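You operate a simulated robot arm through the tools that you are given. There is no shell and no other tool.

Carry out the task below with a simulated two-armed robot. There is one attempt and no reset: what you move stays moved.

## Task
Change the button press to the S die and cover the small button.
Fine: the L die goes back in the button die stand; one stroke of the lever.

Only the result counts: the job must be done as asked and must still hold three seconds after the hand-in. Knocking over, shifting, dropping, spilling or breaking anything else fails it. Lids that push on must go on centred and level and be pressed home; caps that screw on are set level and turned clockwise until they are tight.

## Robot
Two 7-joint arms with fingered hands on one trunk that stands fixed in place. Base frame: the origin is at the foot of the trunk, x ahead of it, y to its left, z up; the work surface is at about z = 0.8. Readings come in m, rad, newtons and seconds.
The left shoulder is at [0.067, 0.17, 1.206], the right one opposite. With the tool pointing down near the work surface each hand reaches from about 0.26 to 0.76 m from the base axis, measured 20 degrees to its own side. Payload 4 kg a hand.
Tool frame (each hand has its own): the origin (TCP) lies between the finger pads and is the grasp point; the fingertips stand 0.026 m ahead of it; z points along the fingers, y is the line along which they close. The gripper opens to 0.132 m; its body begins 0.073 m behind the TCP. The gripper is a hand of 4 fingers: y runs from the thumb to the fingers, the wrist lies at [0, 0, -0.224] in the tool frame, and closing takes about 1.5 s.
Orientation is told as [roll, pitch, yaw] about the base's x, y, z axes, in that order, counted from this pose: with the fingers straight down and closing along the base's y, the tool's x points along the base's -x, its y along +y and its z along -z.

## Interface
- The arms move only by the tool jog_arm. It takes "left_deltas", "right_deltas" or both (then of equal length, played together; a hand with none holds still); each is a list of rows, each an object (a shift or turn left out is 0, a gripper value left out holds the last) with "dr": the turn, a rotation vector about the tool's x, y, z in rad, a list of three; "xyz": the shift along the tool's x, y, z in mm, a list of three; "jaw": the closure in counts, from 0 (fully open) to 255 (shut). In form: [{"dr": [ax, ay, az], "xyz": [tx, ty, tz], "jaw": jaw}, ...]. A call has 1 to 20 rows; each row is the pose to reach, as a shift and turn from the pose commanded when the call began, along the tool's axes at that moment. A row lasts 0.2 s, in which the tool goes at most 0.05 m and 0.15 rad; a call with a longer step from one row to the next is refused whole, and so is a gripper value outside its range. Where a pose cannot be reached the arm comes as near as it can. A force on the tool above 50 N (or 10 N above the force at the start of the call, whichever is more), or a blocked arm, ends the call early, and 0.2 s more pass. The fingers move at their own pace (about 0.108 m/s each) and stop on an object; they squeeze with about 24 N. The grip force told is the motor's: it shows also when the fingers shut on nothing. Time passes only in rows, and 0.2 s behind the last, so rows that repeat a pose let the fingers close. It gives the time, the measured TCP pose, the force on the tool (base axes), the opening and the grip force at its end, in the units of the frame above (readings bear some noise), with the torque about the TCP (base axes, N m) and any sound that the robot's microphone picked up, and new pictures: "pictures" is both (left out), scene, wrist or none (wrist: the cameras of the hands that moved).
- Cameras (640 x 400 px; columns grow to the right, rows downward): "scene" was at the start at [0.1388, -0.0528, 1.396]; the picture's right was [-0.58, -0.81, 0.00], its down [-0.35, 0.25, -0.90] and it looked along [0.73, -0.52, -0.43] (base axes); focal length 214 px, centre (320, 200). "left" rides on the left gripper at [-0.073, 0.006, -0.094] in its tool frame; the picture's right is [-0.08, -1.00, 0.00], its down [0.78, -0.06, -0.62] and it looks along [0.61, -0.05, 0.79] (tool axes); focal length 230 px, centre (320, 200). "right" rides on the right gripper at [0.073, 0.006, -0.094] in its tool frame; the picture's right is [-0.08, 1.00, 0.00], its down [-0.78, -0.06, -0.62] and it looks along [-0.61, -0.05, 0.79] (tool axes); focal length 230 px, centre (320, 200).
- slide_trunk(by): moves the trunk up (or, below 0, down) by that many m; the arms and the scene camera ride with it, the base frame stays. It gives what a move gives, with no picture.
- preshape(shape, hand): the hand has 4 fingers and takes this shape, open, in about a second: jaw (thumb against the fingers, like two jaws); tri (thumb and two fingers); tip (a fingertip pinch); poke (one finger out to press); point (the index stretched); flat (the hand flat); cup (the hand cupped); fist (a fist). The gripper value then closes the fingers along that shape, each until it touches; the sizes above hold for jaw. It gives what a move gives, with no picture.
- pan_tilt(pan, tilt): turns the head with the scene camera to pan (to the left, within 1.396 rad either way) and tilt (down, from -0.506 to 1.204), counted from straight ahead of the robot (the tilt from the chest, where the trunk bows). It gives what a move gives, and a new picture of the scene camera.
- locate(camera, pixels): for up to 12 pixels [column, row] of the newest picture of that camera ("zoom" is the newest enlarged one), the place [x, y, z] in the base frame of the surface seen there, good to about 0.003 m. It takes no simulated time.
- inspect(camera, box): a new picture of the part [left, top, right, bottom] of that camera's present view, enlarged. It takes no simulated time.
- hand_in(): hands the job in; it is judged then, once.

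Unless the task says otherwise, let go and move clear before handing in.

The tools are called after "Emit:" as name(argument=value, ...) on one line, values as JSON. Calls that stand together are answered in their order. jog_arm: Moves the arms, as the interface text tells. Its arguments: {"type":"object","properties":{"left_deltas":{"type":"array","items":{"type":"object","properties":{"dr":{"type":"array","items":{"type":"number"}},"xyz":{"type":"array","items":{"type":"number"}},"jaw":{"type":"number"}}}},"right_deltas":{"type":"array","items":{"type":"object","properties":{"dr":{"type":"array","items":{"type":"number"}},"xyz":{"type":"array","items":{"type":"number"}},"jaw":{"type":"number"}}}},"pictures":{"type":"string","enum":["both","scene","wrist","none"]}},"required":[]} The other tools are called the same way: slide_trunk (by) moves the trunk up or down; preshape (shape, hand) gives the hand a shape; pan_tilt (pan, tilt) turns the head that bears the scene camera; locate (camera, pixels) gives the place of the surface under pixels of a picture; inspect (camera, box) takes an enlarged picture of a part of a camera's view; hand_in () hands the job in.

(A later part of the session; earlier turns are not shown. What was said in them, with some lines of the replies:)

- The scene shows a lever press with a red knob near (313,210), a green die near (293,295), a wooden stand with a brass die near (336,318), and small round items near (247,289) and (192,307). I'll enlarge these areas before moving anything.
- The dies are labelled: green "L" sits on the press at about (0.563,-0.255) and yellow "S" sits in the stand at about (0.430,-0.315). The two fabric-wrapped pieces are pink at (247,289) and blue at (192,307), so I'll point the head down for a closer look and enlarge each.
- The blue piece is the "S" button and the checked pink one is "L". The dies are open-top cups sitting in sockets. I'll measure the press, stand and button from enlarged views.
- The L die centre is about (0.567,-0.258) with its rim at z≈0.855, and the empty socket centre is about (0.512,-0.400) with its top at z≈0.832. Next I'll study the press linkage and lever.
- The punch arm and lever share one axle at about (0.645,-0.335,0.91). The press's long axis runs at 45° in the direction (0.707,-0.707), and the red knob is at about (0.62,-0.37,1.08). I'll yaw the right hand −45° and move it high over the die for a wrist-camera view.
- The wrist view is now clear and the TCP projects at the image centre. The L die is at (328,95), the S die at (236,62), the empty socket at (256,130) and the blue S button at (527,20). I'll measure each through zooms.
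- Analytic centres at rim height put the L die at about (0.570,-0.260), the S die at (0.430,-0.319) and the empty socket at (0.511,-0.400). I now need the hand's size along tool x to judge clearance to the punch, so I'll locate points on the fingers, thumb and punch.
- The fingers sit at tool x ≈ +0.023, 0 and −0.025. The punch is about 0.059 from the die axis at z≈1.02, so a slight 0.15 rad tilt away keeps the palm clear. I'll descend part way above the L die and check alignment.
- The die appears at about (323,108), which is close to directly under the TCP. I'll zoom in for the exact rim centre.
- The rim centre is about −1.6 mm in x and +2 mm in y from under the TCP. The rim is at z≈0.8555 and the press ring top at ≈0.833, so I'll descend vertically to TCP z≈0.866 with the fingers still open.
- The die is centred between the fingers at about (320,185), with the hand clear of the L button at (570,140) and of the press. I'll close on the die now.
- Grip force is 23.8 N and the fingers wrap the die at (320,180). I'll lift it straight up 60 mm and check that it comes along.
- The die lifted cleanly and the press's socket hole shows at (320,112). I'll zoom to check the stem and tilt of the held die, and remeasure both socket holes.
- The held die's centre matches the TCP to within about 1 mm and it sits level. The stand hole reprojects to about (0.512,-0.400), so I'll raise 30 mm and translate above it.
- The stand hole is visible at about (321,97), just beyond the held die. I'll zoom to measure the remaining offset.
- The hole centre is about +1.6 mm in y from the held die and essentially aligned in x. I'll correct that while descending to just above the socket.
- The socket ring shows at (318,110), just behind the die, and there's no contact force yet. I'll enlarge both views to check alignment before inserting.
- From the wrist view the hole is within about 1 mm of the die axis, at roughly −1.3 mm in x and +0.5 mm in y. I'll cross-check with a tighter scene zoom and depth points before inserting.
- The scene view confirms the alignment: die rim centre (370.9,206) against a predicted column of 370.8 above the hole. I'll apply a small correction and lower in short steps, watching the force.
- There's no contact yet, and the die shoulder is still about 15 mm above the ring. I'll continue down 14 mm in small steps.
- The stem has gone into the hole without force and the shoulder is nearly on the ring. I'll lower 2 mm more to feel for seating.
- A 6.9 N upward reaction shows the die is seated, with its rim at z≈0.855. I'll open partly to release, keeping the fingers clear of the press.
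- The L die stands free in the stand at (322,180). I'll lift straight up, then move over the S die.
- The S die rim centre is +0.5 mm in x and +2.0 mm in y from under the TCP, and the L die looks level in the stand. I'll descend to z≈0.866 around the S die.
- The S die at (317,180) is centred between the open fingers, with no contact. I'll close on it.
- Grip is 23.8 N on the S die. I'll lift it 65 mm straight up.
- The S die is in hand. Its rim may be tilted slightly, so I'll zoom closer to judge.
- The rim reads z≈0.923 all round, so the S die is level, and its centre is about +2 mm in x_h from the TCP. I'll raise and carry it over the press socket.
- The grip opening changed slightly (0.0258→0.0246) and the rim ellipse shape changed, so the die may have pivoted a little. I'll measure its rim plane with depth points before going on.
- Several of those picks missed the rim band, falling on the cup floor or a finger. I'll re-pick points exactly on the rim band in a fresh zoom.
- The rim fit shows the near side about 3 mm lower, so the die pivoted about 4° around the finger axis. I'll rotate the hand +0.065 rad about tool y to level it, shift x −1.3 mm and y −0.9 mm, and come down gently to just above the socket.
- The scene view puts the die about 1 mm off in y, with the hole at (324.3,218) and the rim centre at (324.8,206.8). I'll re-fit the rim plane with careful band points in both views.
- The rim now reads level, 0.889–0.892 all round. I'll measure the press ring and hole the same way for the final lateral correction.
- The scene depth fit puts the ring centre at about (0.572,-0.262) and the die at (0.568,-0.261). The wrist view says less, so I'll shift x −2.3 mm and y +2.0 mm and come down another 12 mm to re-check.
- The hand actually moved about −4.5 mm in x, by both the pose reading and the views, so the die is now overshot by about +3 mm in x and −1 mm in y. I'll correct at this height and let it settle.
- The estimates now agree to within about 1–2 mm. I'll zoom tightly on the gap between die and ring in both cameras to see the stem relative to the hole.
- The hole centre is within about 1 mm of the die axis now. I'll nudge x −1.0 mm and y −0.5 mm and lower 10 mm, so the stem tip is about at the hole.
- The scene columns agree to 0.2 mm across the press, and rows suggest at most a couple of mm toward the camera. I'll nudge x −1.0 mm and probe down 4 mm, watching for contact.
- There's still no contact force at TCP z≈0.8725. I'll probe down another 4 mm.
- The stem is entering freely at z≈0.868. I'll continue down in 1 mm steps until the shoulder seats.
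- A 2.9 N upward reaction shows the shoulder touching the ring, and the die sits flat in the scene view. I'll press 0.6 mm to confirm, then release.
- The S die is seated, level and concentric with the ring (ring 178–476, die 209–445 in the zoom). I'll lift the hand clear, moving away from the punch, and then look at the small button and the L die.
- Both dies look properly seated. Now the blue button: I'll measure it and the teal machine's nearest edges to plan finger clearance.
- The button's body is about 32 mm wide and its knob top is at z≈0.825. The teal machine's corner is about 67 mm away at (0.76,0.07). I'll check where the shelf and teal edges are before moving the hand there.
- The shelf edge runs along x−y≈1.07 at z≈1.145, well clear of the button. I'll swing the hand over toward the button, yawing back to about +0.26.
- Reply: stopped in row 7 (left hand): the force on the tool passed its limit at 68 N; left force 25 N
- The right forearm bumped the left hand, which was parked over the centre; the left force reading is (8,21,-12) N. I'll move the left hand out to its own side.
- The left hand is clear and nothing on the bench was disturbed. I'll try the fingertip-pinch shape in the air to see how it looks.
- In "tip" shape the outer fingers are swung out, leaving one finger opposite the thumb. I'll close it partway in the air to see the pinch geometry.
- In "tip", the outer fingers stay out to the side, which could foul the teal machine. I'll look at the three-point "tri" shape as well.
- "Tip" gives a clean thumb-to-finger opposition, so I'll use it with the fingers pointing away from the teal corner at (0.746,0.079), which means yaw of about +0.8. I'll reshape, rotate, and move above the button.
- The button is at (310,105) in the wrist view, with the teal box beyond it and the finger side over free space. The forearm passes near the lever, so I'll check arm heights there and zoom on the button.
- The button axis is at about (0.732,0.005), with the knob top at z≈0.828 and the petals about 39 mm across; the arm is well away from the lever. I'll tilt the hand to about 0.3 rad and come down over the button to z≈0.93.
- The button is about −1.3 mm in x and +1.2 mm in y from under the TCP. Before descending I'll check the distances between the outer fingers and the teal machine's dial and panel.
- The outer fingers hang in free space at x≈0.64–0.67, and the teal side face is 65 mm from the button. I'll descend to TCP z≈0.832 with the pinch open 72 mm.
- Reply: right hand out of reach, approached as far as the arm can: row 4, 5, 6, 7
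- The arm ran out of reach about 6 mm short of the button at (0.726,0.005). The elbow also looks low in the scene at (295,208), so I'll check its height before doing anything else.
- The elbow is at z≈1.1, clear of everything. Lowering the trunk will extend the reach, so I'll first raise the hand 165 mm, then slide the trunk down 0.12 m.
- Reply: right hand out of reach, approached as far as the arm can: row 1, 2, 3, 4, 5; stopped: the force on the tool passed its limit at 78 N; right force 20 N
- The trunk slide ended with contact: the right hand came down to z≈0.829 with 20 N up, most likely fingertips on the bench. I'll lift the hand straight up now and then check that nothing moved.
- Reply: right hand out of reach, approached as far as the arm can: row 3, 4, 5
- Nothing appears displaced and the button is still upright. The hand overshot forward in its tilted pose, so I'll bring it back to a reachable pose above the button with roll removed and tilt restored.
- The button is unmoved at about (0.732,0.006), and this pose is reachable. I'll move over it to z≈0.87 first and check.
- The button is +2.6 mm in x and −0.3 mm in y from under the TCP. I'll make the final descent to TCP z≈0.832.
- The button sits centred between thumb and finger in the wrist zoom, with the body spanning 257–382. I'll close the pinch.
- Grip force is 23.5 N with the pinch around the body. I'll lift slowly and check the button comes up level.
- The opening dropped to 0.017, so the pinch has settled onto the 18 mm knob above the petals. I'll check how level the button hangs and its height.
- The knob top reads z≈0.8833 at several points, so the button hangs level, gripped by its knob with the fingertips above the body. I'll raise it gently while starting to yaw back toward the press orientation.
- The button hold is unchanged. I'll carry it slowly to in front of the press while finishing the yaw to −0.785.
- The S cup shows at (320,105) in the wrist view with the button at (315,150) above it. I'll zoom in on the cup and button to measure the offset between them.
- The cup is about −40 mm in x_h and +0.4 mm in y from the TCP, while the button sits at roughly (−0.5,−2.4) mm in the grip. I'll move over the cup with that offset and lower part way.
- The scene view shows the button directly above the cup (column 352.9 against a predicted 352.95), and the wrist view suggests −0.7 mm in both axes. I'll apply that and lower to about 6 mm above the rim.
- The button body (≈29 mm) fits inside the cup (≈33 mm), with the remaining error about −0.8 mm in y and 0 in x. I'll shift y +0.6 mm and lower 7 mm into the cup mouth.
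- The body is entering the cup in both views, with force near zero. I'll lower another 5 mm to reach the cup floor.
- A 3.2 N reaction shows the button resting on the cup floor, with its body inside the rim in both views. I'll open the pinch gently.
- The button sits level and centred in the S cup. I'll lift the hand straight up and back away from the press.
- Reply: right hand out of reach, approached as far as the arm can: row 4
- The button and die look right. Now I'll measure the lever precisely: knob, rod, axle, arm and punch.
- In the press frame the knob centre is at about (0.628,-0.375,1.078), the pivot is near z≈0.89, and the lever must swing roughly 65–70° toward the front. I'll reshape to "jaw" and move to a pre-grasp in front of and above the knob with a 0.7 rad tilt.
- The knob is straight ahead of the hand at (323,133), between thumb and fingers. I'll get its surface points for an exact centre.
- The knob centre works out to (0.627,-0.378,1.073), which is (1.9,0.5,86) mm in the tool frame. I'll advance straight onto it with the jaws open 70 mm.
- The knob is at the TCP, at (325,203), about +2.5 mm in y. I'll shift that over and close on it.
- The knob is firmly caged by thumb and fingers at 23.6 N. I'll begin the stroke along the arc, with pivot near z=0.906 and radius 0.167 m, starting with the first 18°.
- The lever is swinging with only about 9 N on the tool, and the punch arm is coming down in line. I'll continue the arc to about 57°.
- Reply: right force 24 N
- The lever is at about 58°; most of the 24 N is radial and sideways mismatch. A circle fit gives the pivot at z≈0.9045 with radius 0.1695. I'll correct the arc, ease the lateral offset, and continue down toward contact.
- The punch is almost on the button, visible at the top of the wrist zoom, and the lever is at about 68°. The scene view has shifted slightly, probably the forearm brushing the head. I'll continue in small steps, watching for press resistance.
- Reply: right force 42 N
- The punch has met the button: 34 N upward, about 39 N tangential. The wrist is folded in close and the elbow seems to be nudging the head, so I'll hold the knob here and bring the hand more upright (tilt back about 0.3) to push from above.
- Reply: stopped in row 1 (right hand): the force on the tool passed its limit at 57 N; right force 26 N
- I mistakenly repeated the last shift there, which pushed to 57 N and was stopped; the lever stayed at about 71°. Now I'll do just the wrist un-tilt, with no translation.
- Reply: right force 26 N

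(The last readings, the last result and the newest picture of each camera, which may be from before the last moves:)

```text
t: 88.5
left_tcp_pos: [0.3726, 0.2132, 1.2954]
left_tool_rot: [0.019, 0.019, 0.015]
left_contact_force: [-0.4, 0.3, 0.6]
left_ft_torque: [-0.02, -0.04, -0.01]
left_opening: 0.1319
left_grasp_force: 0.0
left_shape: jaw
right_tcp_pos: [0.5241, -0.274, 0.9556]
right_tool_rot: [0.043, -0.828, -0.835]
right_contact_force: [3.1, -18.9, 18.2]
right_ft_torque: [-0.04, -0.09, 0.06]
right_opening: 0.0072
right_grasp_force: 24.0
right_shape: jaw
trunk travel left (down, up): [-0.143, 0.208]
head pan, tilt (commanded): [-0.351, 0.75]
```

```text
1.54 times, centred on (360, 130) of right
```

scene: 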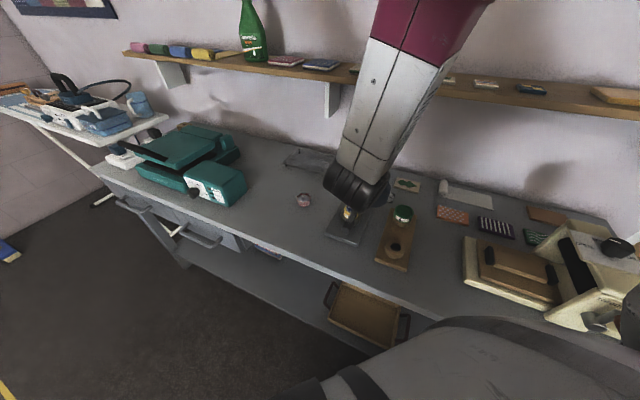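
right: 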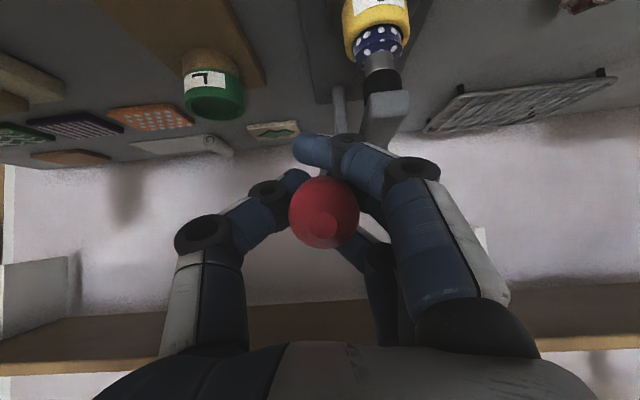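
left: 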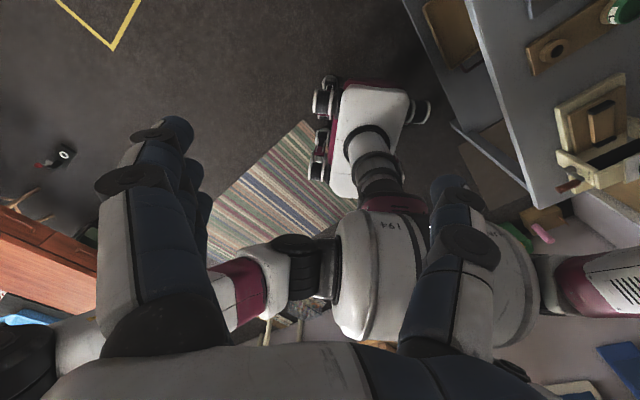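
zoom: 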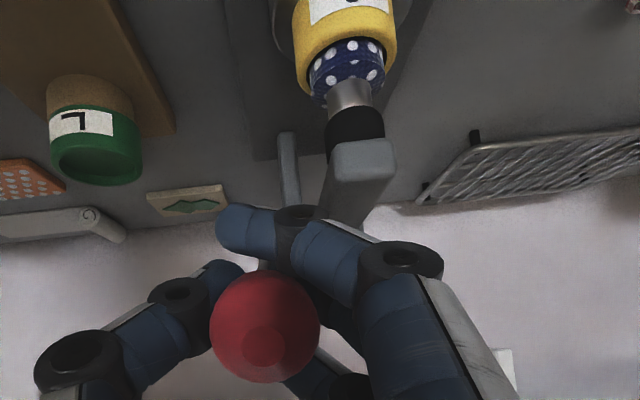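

The view is back to normal, confirming the elbow had touched the head. The lever is at about 72° with the punch on the button. I'll press further down along the arc in small steps.

Emit:
jog_arm(right_deltas=[{"xyz": [4, -0.5, 1.5], "jaw": 255}, {"xyz": [8, -1, 3], "jaw": 255}, {"xyz": [11.4, -1.5, 4.6], "jaw": 255}, {"xyz": [11.4, -1.5, 4.6], "jaw": 255}], pictures="both")

Emit:
inspect(camera="right", box=[320, 0, 440, 150])

```text
t: 89.1
left_tcp_pos: [0.3726, 0.2147, 1.2965]
left_tool_rot: [0.02, 0.018, 0.017]
left_contact_force: [-0.7, 0.6, 0.4]
left_ft_torque: [-0.02, 0.03, 0.0]
left_opening: 0.1318
left_grasp_force: 0.1
left_shape: jaw
right_tcp_pos: [0.5239, -0.2746, 0.954]
right_tool_rot: [0.046, -0.848, -0.847]
right_contact_force: [-3.8, -13.4, 20.6]
right_ft_torque: [-0.03, -0.11, 0.02]
right_opening: 0.0068
right_grasp_force: 24.0
right_shape: jaw
trunk travel left (down, up): [-0.143, 0.208]
head pan, tilt (commanded): [-0.351, 0.75]
stopped in row 3 (right hand): the force on the tool passed its limit at 53 N (the readings are from after the stop); the commanded pose is now the measured one
```

scene: 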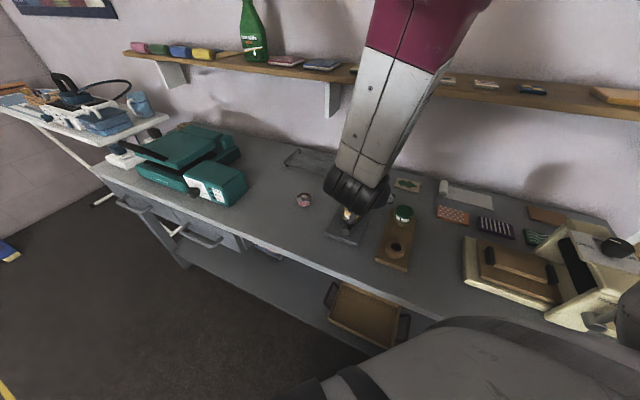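
right: 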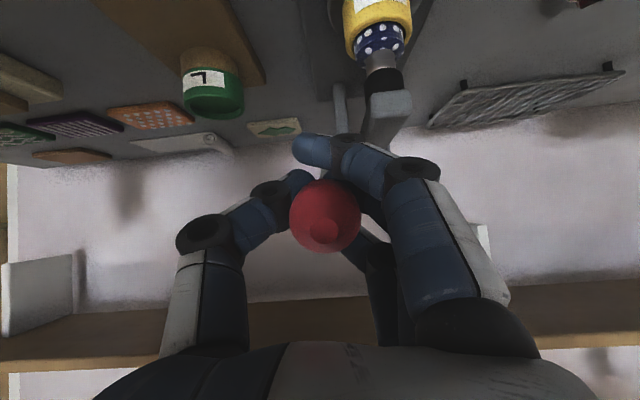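

```text
2.67 times, centred on (380, 75) of right
```

zoom: 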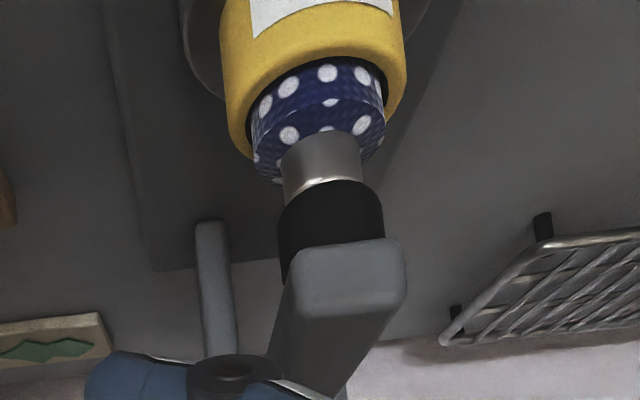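

The petals are now folded in over the button around the knob in the zoom, and the lever is against a firm stop (53 N at about 72°). I'll look closer to confirm the button is covered before returning the lever.

Emit:
inspect(camera="right", box=[335, 0, 425, 75])

Emit:
inspect(camera="scene", box=[325, 180, 385, 245])

Emit:
locate(camera="right", pixels=[[381, 80], [390, 105], [388, 130], [378, 62], [378, 45], [365, 40], [395, 40], [345, 125]])

```text
5.33 times, centred on (380, 38) of right
```

zoom: 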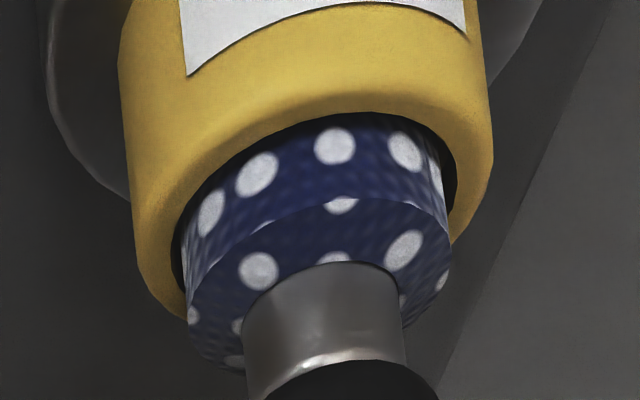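

```text
6.15 times, centred on (355, 212) of scene
```

zoom: 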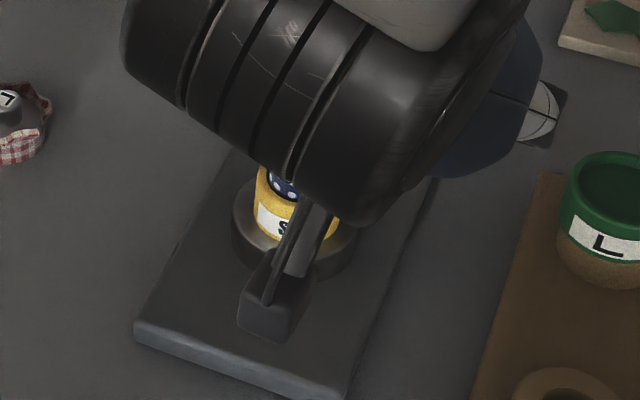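

```text
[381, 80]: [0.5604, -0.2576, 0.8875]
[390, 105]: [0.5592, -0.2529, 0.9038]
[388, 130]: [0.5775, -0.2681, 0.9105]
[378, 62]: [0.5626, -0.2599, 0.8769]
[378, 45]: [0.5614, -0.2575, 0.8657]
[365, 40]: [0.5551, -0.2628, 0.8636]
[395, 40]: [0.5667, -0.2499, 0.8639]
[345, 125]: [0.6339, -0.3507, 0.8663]
```

The zoom shows fabric folded flat over the top with the shank in the centre, so the button is covered. I'll now guide the lever back up along the arc, holding the knob so it doesn't bounce.

Emit:
jog_arm(right_deltas=[{"xyz": [-5.5, 0.2, -2.3], "dr": [-0.003, 0.005, -0.003], "jaw": 255}, {"xyz": [-11.3, 0.5, -4.7], "dr": [-0.006, 0.01, -0.005], "jaw": 255}, {"xyz": [-23.8, 1, -9], "dr": [-0.009, 0.02, -0.008], "jaw": 255}, {"xyz": [-36.5, 1.5, -12.1], "dr": [-0.012, 0.03, -0.011], "jaw": 255}, {"xyz": [-49.6, 2, -14.1], "dr": [-0.015, 0.04, -0.014], "jaw": 255}, {"xyz": [-62.8, 2.6, -15.2], "dr": [-0.018, 0.05, -0.016], "jaw": 255}, {"xyz": [-62.8, 2.6, -15.2], "dr": [-0.018, 0.05, -0.016], "jaw": 255}], pictures="both")

Emit:
inspect(camera="right", box=[260, 0, 460, 260])

```text
t: 90.7
left_tcp_pos: [0.3737, 0.2119, 1.2961]
left_tool_rot: [0.021, 0.022, 0.015]
left_contact_force: [0.4, -0.1, -0.1]
left_ft_torque: [0.01, -0.02, -0.02]
left_opening: 0.1319
left_grasp_force: 0.1
left_shape: jaw
right_tcp_pos: [0.5473, -0.2971, 1.0085]
right_tool_rot: [0.046, -0.788, -0.816]
right_contact_force: [-0.4, -16.8, -11.9]
right_ft_torque: [0.61, 0.44, -0.22]
right_opening: 0.0073
right_grasp_force: 24.5
right_shape: jaw
trunk travel left (down, up): [-0.143, 0.208]
head pan, tilt (commanded): [-0.351, 0.75]
```

scene: 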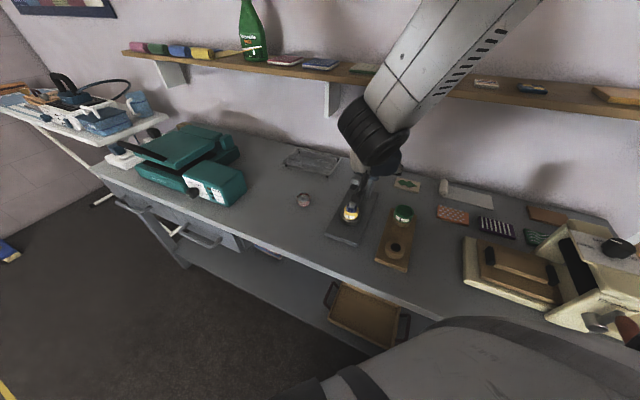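
right: 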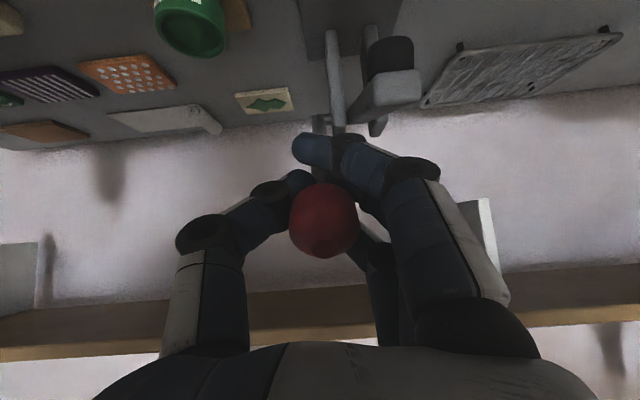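

```text
1.54 times, centred on (360, 130) of right
```

zoom: 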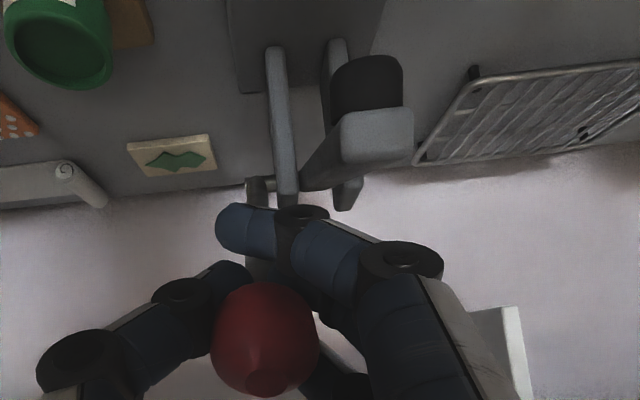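

The lever is following back up at about halfway; the knob now sits about 14 mm deeper in the grip. I'll re-plan the remaining arc with that offset and take the lever to its rest position.

Emit:
jog_arm(right_deltas=[{"xyz": [-7, -0.5, 1.5], "dr": [0, 0.005, 0], "jaw": 255}, {"xyz": [-14.8, -0.8, 4.4], "dr": [0, 0.01, 0], "jaw": 255}, {"xyz": [-29.7, -0.8, 6.3], "dr": [0, 0.02, 0], "jaw": 255}, {"xyz": [-44.3, -0.6, 9.4], "dr": [0, 0.03, 0], "jaw": 255}, {"xyz": [-58.7, -0.4, 13.7], "dr": [0, 0.04, 0], "jaw": 255}, {"xyz": [-72.7, -0.2, 19.1], "dr": [0, 0.05, 0], "jaw": 255}, {"xyz": [-86.2, 0, 25.6], "dr": [0, 0.06, 0], "jaw": 255}, {"xyz": [-99.2, 0, 33.1], "dr": [0, 0.07, 0], "jaw": 255}, {"xyz": [-111.4, 0, 41.6], "dr": [0, 0.08, 0], "jaw": 255}, {"xyz": [-111.4, 0, 41.6], "dr": [0, 0.08, 0], "jaw": 255}], pictures="both")

Emit:
inspect(camera="scene", box=[320, 80, 440, 230])

```text
t: 92.9
left_tcp_pos: [0.3731, 0.2143, 1.2954]
left_tool_rot: [0.02, 0.02, 0.016]
left_contact_force: [0.0, -0.9, -0.4]
left_ft_torque: [0.0, 0.0, 0.02]
left_opening: 0.1315
left_grasp_force: 0.0
left_shape: jaw
right_tcp_pos: [0.6206, -0.3722, 1.0586]
right_tool_rot: [0.042, -0.71, -0.812]
right_contact_force: [-5.8, -2.0, -5.6]
right_ft_torque: [0.41, 0.63, -0.24]
right_opening: 0.0065
right_grasp_force: 24.4
right_shape: jaw
trunk travel left (down, up): [-0.143, 0.208]
head pan, tilt (commanded): [-0.351, 0.75]
```

scene: 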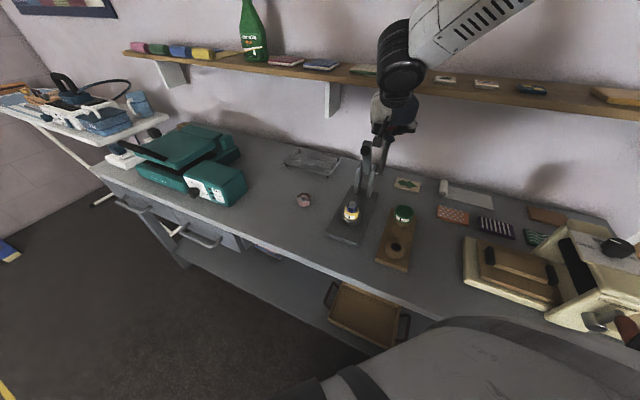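
right: 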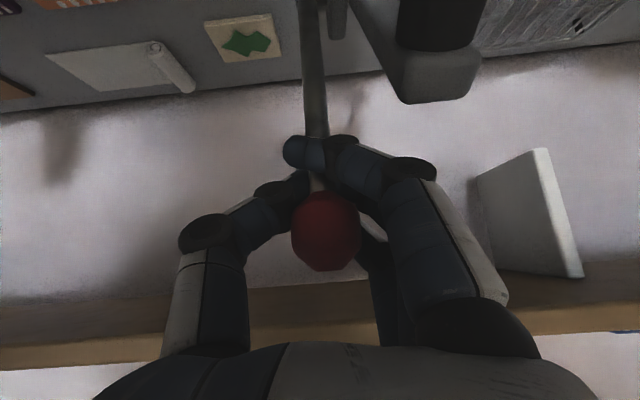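

```text
2.67 times, centred on (380, 155) of scene
```

zoom: 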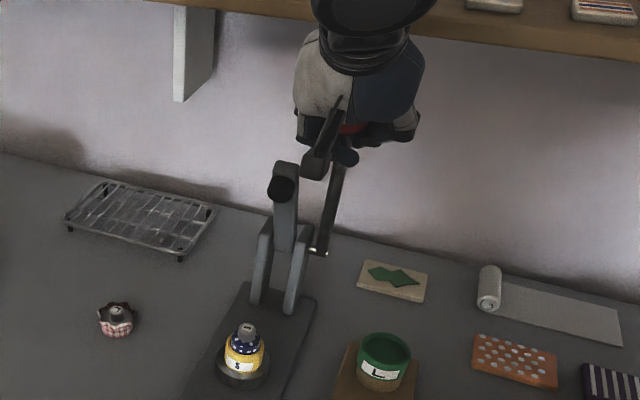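

The lever is nearly upright again, the covered button sits in the die with its shank up, and forces are small. I'll ease it the last centimetre back to rest.

Emit:
jog_arm(right_deltas=[{"xyz": [-4.5, 0, 3.2], "jaw": 255}, {"xyz": [-9, 0, 6.4], "jaw": 255}, {"xyz": [-9, 0, 6.4], "jaw": 255}], pictures="both")

Emit:
inspect(camera="scene", box=[340, 100, 420, 200])

Emit:
locate(camera="zoom", pixels=[[295, 280], [290, 310], [230, 190], [240, 240]])

```text
t: 93.7
left_tcp_pos: [0.3738, 0.2139, 1.2956]
left_tool_rot: [0.018, 0.019, 0.016]
left_contact_force: [0.3, -0.3, 0.0]
left_ft_torque: [0.01, 0.05, 0.01]
left_opening: 0.1318
left_grasp_force: 0.1
left_shape: jaw
right_tcp_pos: [0.6291, -0.3795, 1.0592]
right_tool_rot: [0.038, -0.71, -0.81]
right_contact_force: [-7.2, -0.9, -11.3]
right_ft_torque: [0.49, 0.74, -0.24]
right_opening: 0.0062
right_grasp_force: 23.7
right_shape: jaw
trunk travel left (down, up): [-0.143, 0.208]
head pan, tilt (commanded): [-0.351, 0.75]
```

scene: 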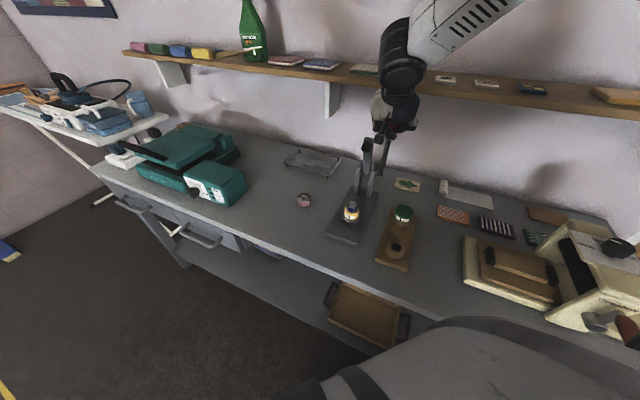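
right: 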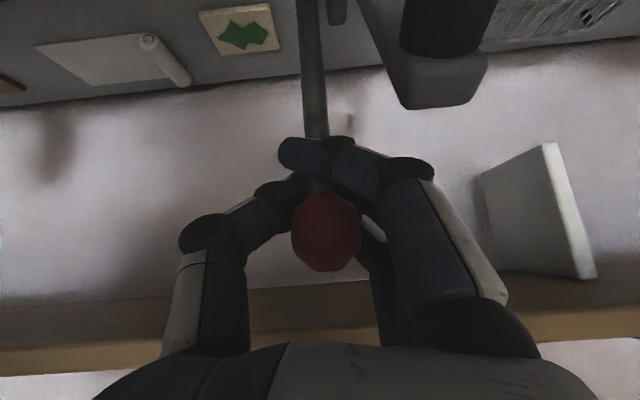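

```text
4.00 times, centred on (380, 150) of scene
```

zoom: 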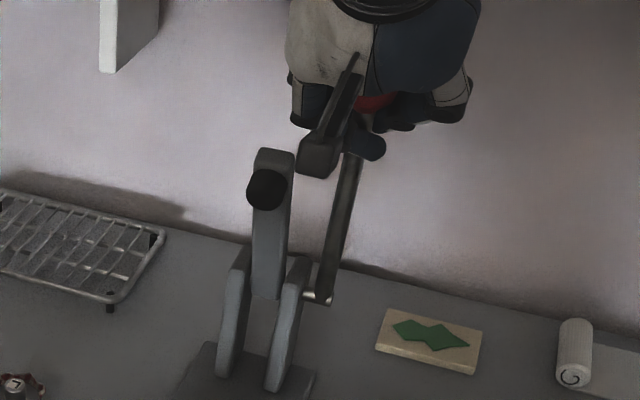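

```text
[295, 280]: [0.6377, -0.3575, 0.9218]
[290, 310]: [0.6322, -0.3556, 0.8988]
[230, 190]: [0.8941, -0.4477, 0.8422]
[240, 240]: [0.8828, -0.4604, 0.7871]
```

The arm and lever are back at their original rest position: arm top (368,137.5) against (368,137) before. I'll open the fingers gently and watch that the lever stays up.

Emit:
jog_arm(right_deltas=[{"jaw": 230}, {"jaw": 200}, {"jaw": 160}, {"jaw": 120}, {"jaw": 110}, {"jaw": 110}], pictures="both")

Emit:
inspect(camera="scene", box=[340, 100, 420, 200])

```text
t: 95.1
left_tcp_pos: [0.3728, 0.2124, 1.2938]
left_tool_rot: [0.018, 0.018, 0.015]
left_contact_force: [1.3, 0.1, -0.6]
left_ft_torque: [-0.03, -0.02, 0.0]
left_opening: 0.1316
left_grasp_force: 0.1
left_shape: jaw
right_tcp_pos: [0.6294, -0.3793, 1.0602]
right_tool_rot: [0.041, -0.711, -0.81]
right_contact_force: [0.3, -0.1, 1.0]
right_ft_torque: [0.0, -0.02, 0.0]
right_opening: 0.0741
right_grasp_force: 0.0
right_shape: jaw
trunk travel left (down, up): [-0.143, 0.208]
head pan, tilt (commanded): [-0.351, 0.75]
```

scene: 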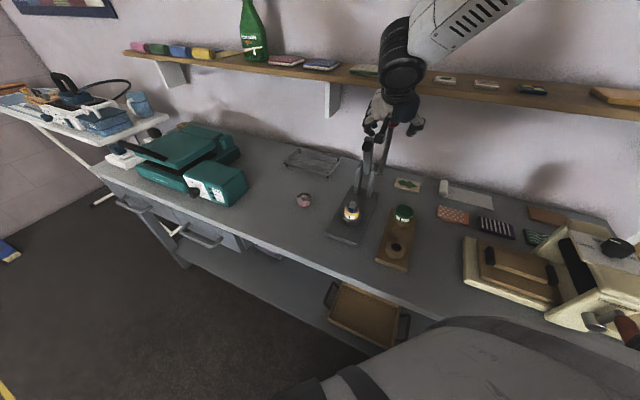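
right: 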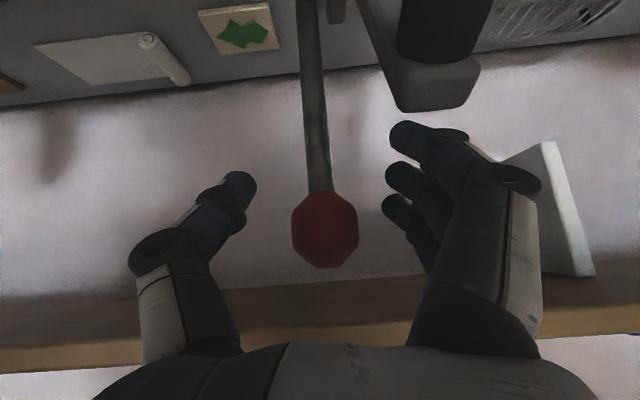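

```text
4.00 times, centred on (380, 150) of scene
```

zoom: 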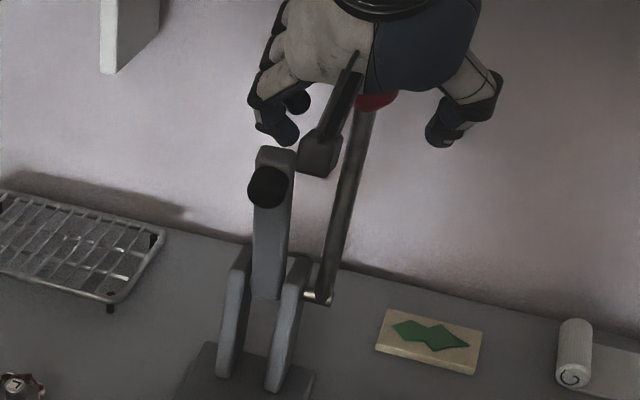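

The lever stays up on its own. I'll back the hand straight off the knob and look over everything.

Emit:
jog_arm(right_deltas=[{"xyz": [0, 0, -20], "jaw": 100}, {"xyz": [0, 0, -50], "jaw": 100}, {"xyz": [0, 0, -85], "jaw": 100}, {"xyz": [0, 0, -120], "jaw": 100}, {"xyz": [20, 0, -150], "jaw": 100}, {"xyz": [20, 0, -150], "jaw": 100}], pictures="both")

Emit:
inspect(camera="scene", box=[320, 100, 440, 260])

Emit:
inspect(camera="scene", box=[325, 190, 373, 230])

Emit:
inspect(camera="scene", box=[375, 195, 431, 260])

```text
t: 96.5
left_tcp_pos: [0.3738, 0.2138, 1.2944]
left_tool_rot: [0.02, 0.02, 0.016]
left_contact_force: [0.1, -0.4, -0.4]
left_ft_torque: [0.02, 0.02, 0.01]
left_opening: 0.1319
left_grasp_force: 0.0
left_shape: jaw
right_tcp_pos: [0.5465, -0.3026, 1.1606]
right_tool_rot: [0.043, -0.712, -0.809]
right_contact_force: [0.3, -0.1, 0.0]
right_ft_torque: [-0.03, -0.02, 0.0]
right_opening: 0.0794
right_grasp_force: 0.1
right_shape: jaw
trunk travel left (down, up): [-0.143, 0.208]
head pan, tilt (commanded): [-0.351, 0.75]
```

scene: 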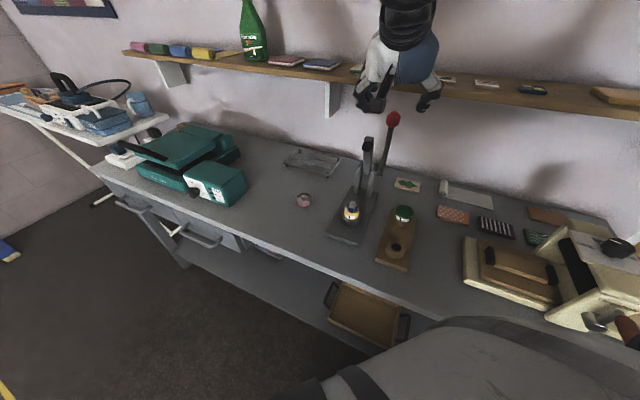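
right: 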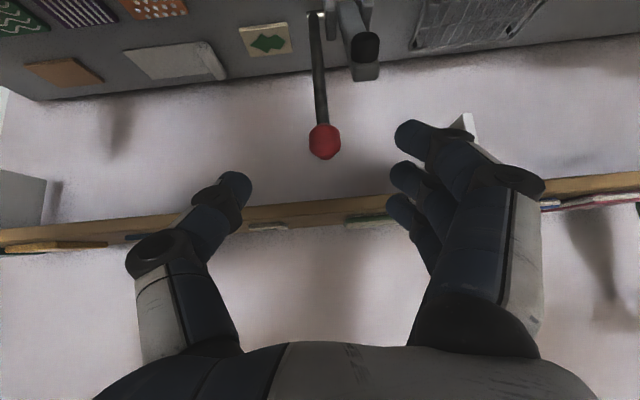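

```text
2.50 times, centred on (380, 180) of scene
```

zoom: 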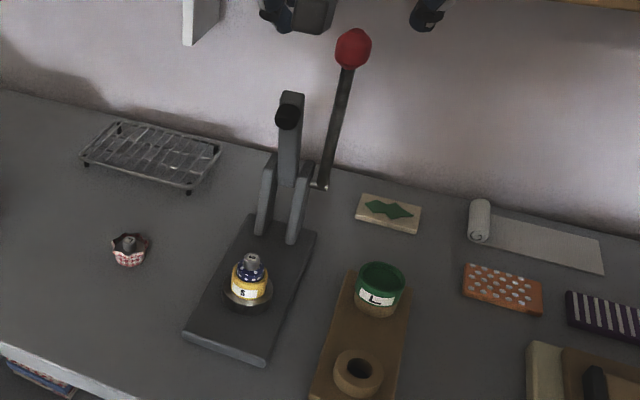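

```text
10.00 times, centred on (349, 210) of scene
```

zoom: 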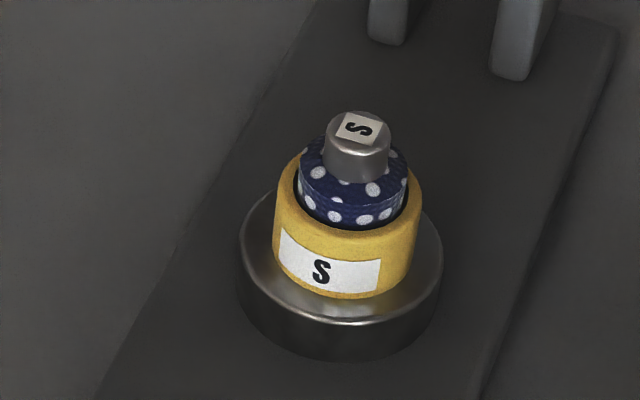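

```text
6.15 times, centred on (403, 228) of scene
```

zoom: 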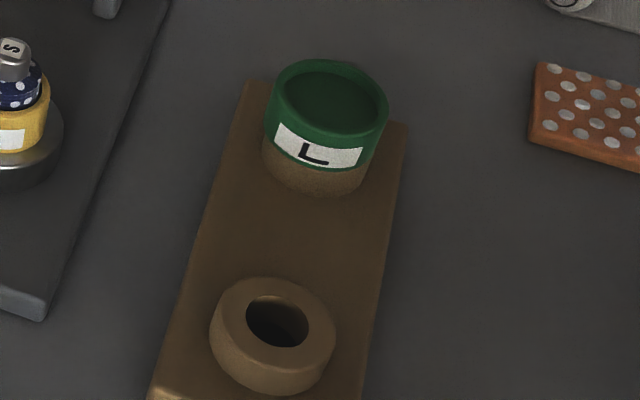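

The S button is covered, its fabric folded flat around the shank and level in the S die. The L die is in the stand and the lever is upright. I'll move the hand well clear to the right and take a last look.

Emit:
jog_arm(right_deltas=[{"xyz": [-6, -27, -6]}, {"xyz": [-12, -55, -12]}, {"xyz": [-18, -82, -17]}, {"xyz": [-24, -110, -23]}, {"xyz": [-28.6, -137, -28]}, {"xyz": [-28.6, -137, -28]}, {"xyz": [-28.6, -137, -28]}, {"xyz": [-28.6, -137, -28]}], pictures="both")

Emit:
inspect(camera="scene", box=[280, 100, 460, 270])

Emit:
locate(camera="scene", pixels=[[352, 213], [404, 206], [396, 212], [411, 215], [403, 222], [303, 200], [394, 119], [398, 250], [252, 180]])

```text
t: 98.3
left_tcp_pos: [0.3736, 0.2138, 1.2957]
left_tool_rot: [0.02, 0.021, 0.016]
left_contact_force: [-0.1, -0.3, -0.4]
left_ft_torque: [-0.03, -0.02, 0.01]
left_opening: 0.1319
left_grasp_force: 0.1
left_shape: jaw
right_tcp_pos: [0.4505, -0.403, 1.1971]
right_tool_rot: [0.041, -0.713, -0.81]
right_contact_force: [0.0, 0.9, 0.3]
right_ft_torque: [-0.02, 0.01, 0.01]
right_opening: 0.0799
right_grasp_force: 0.1
right_shape: jaw
trunk travel left (down, up): [-0.143, 0.208]
head pan, tilt (commanded): [-0.351, 0.75]
```

scene: 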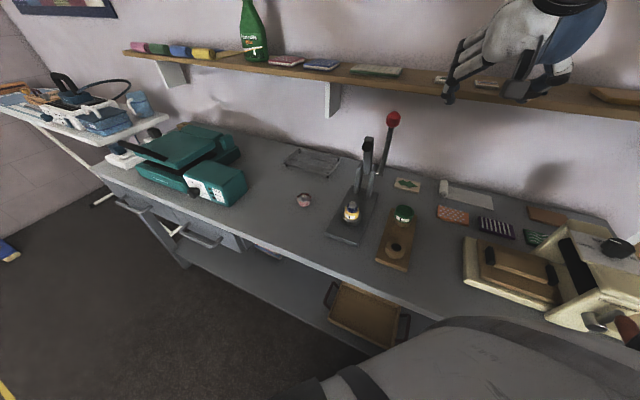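
right: 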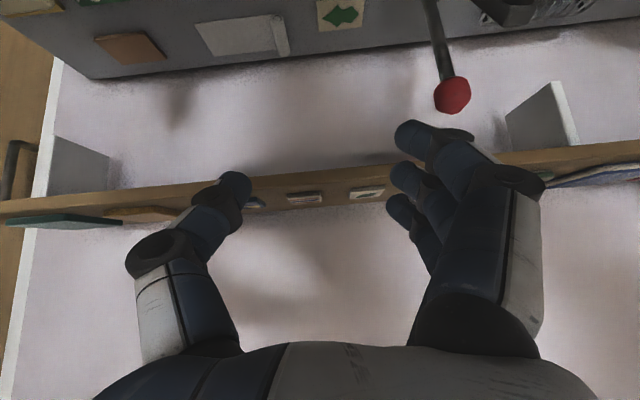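

```text
2.35 times, centred on (370, 185) of scene
```

zoom: 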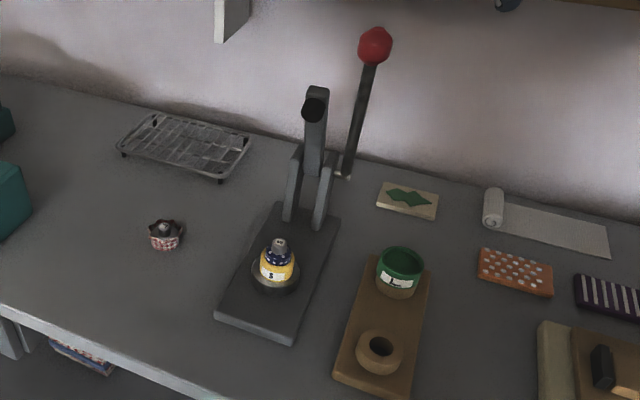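

```text
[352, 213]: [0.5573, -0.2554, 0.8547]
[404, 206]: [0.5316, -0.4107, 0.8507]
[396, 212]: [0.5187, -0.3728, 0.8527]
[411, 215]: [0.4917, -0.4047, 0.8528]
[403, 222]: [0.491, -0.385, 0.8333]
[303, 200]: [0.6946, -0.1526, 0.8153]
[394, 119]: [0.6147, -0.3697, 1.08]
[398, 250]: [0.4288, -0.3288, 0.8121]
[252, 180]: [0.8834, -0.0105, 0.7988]
```

The final check is clean. The lever knob is back at (0.615,-0.370,1.080), the L die sits in the stand with its rim at z≈0.852, the L button is unmoved, the covered S button is in the S die, and both hands are clear. I'm handing in the job.

Emit:
hand_in()

```text
The job is handed in.
```

The press now has the S die fitted, the small blue S button is covered, and the L die is back in the button die stand. I handed the job in; the hand-in gave no verdict, only a confirmation.

- **Button:** it sits level in the S die with its fabric folded flat around the shank. The lever made one stroke down, to a firm stop at about 72°. I then guided it back up, and it stays upright at its starting position.
- **Dies:** the S die sits level and centred in the press. The L die is seated in the stand's empty socket.
- **Contacts along the way:**
  - The right forearm bumped the left hand once.
  - The right hand touched down near the small button when I lowered the trunk, most likely fingertips on the bench.
  - The arm appears to have nudged the robot's own head during the lever stroke.
  - Nothing on the bench looked moved after the first two, and the L button, lever knob and L die checked out in place at the end.

Both hands are clear of the press. The trunk is still about 8 cm lower than at the start.
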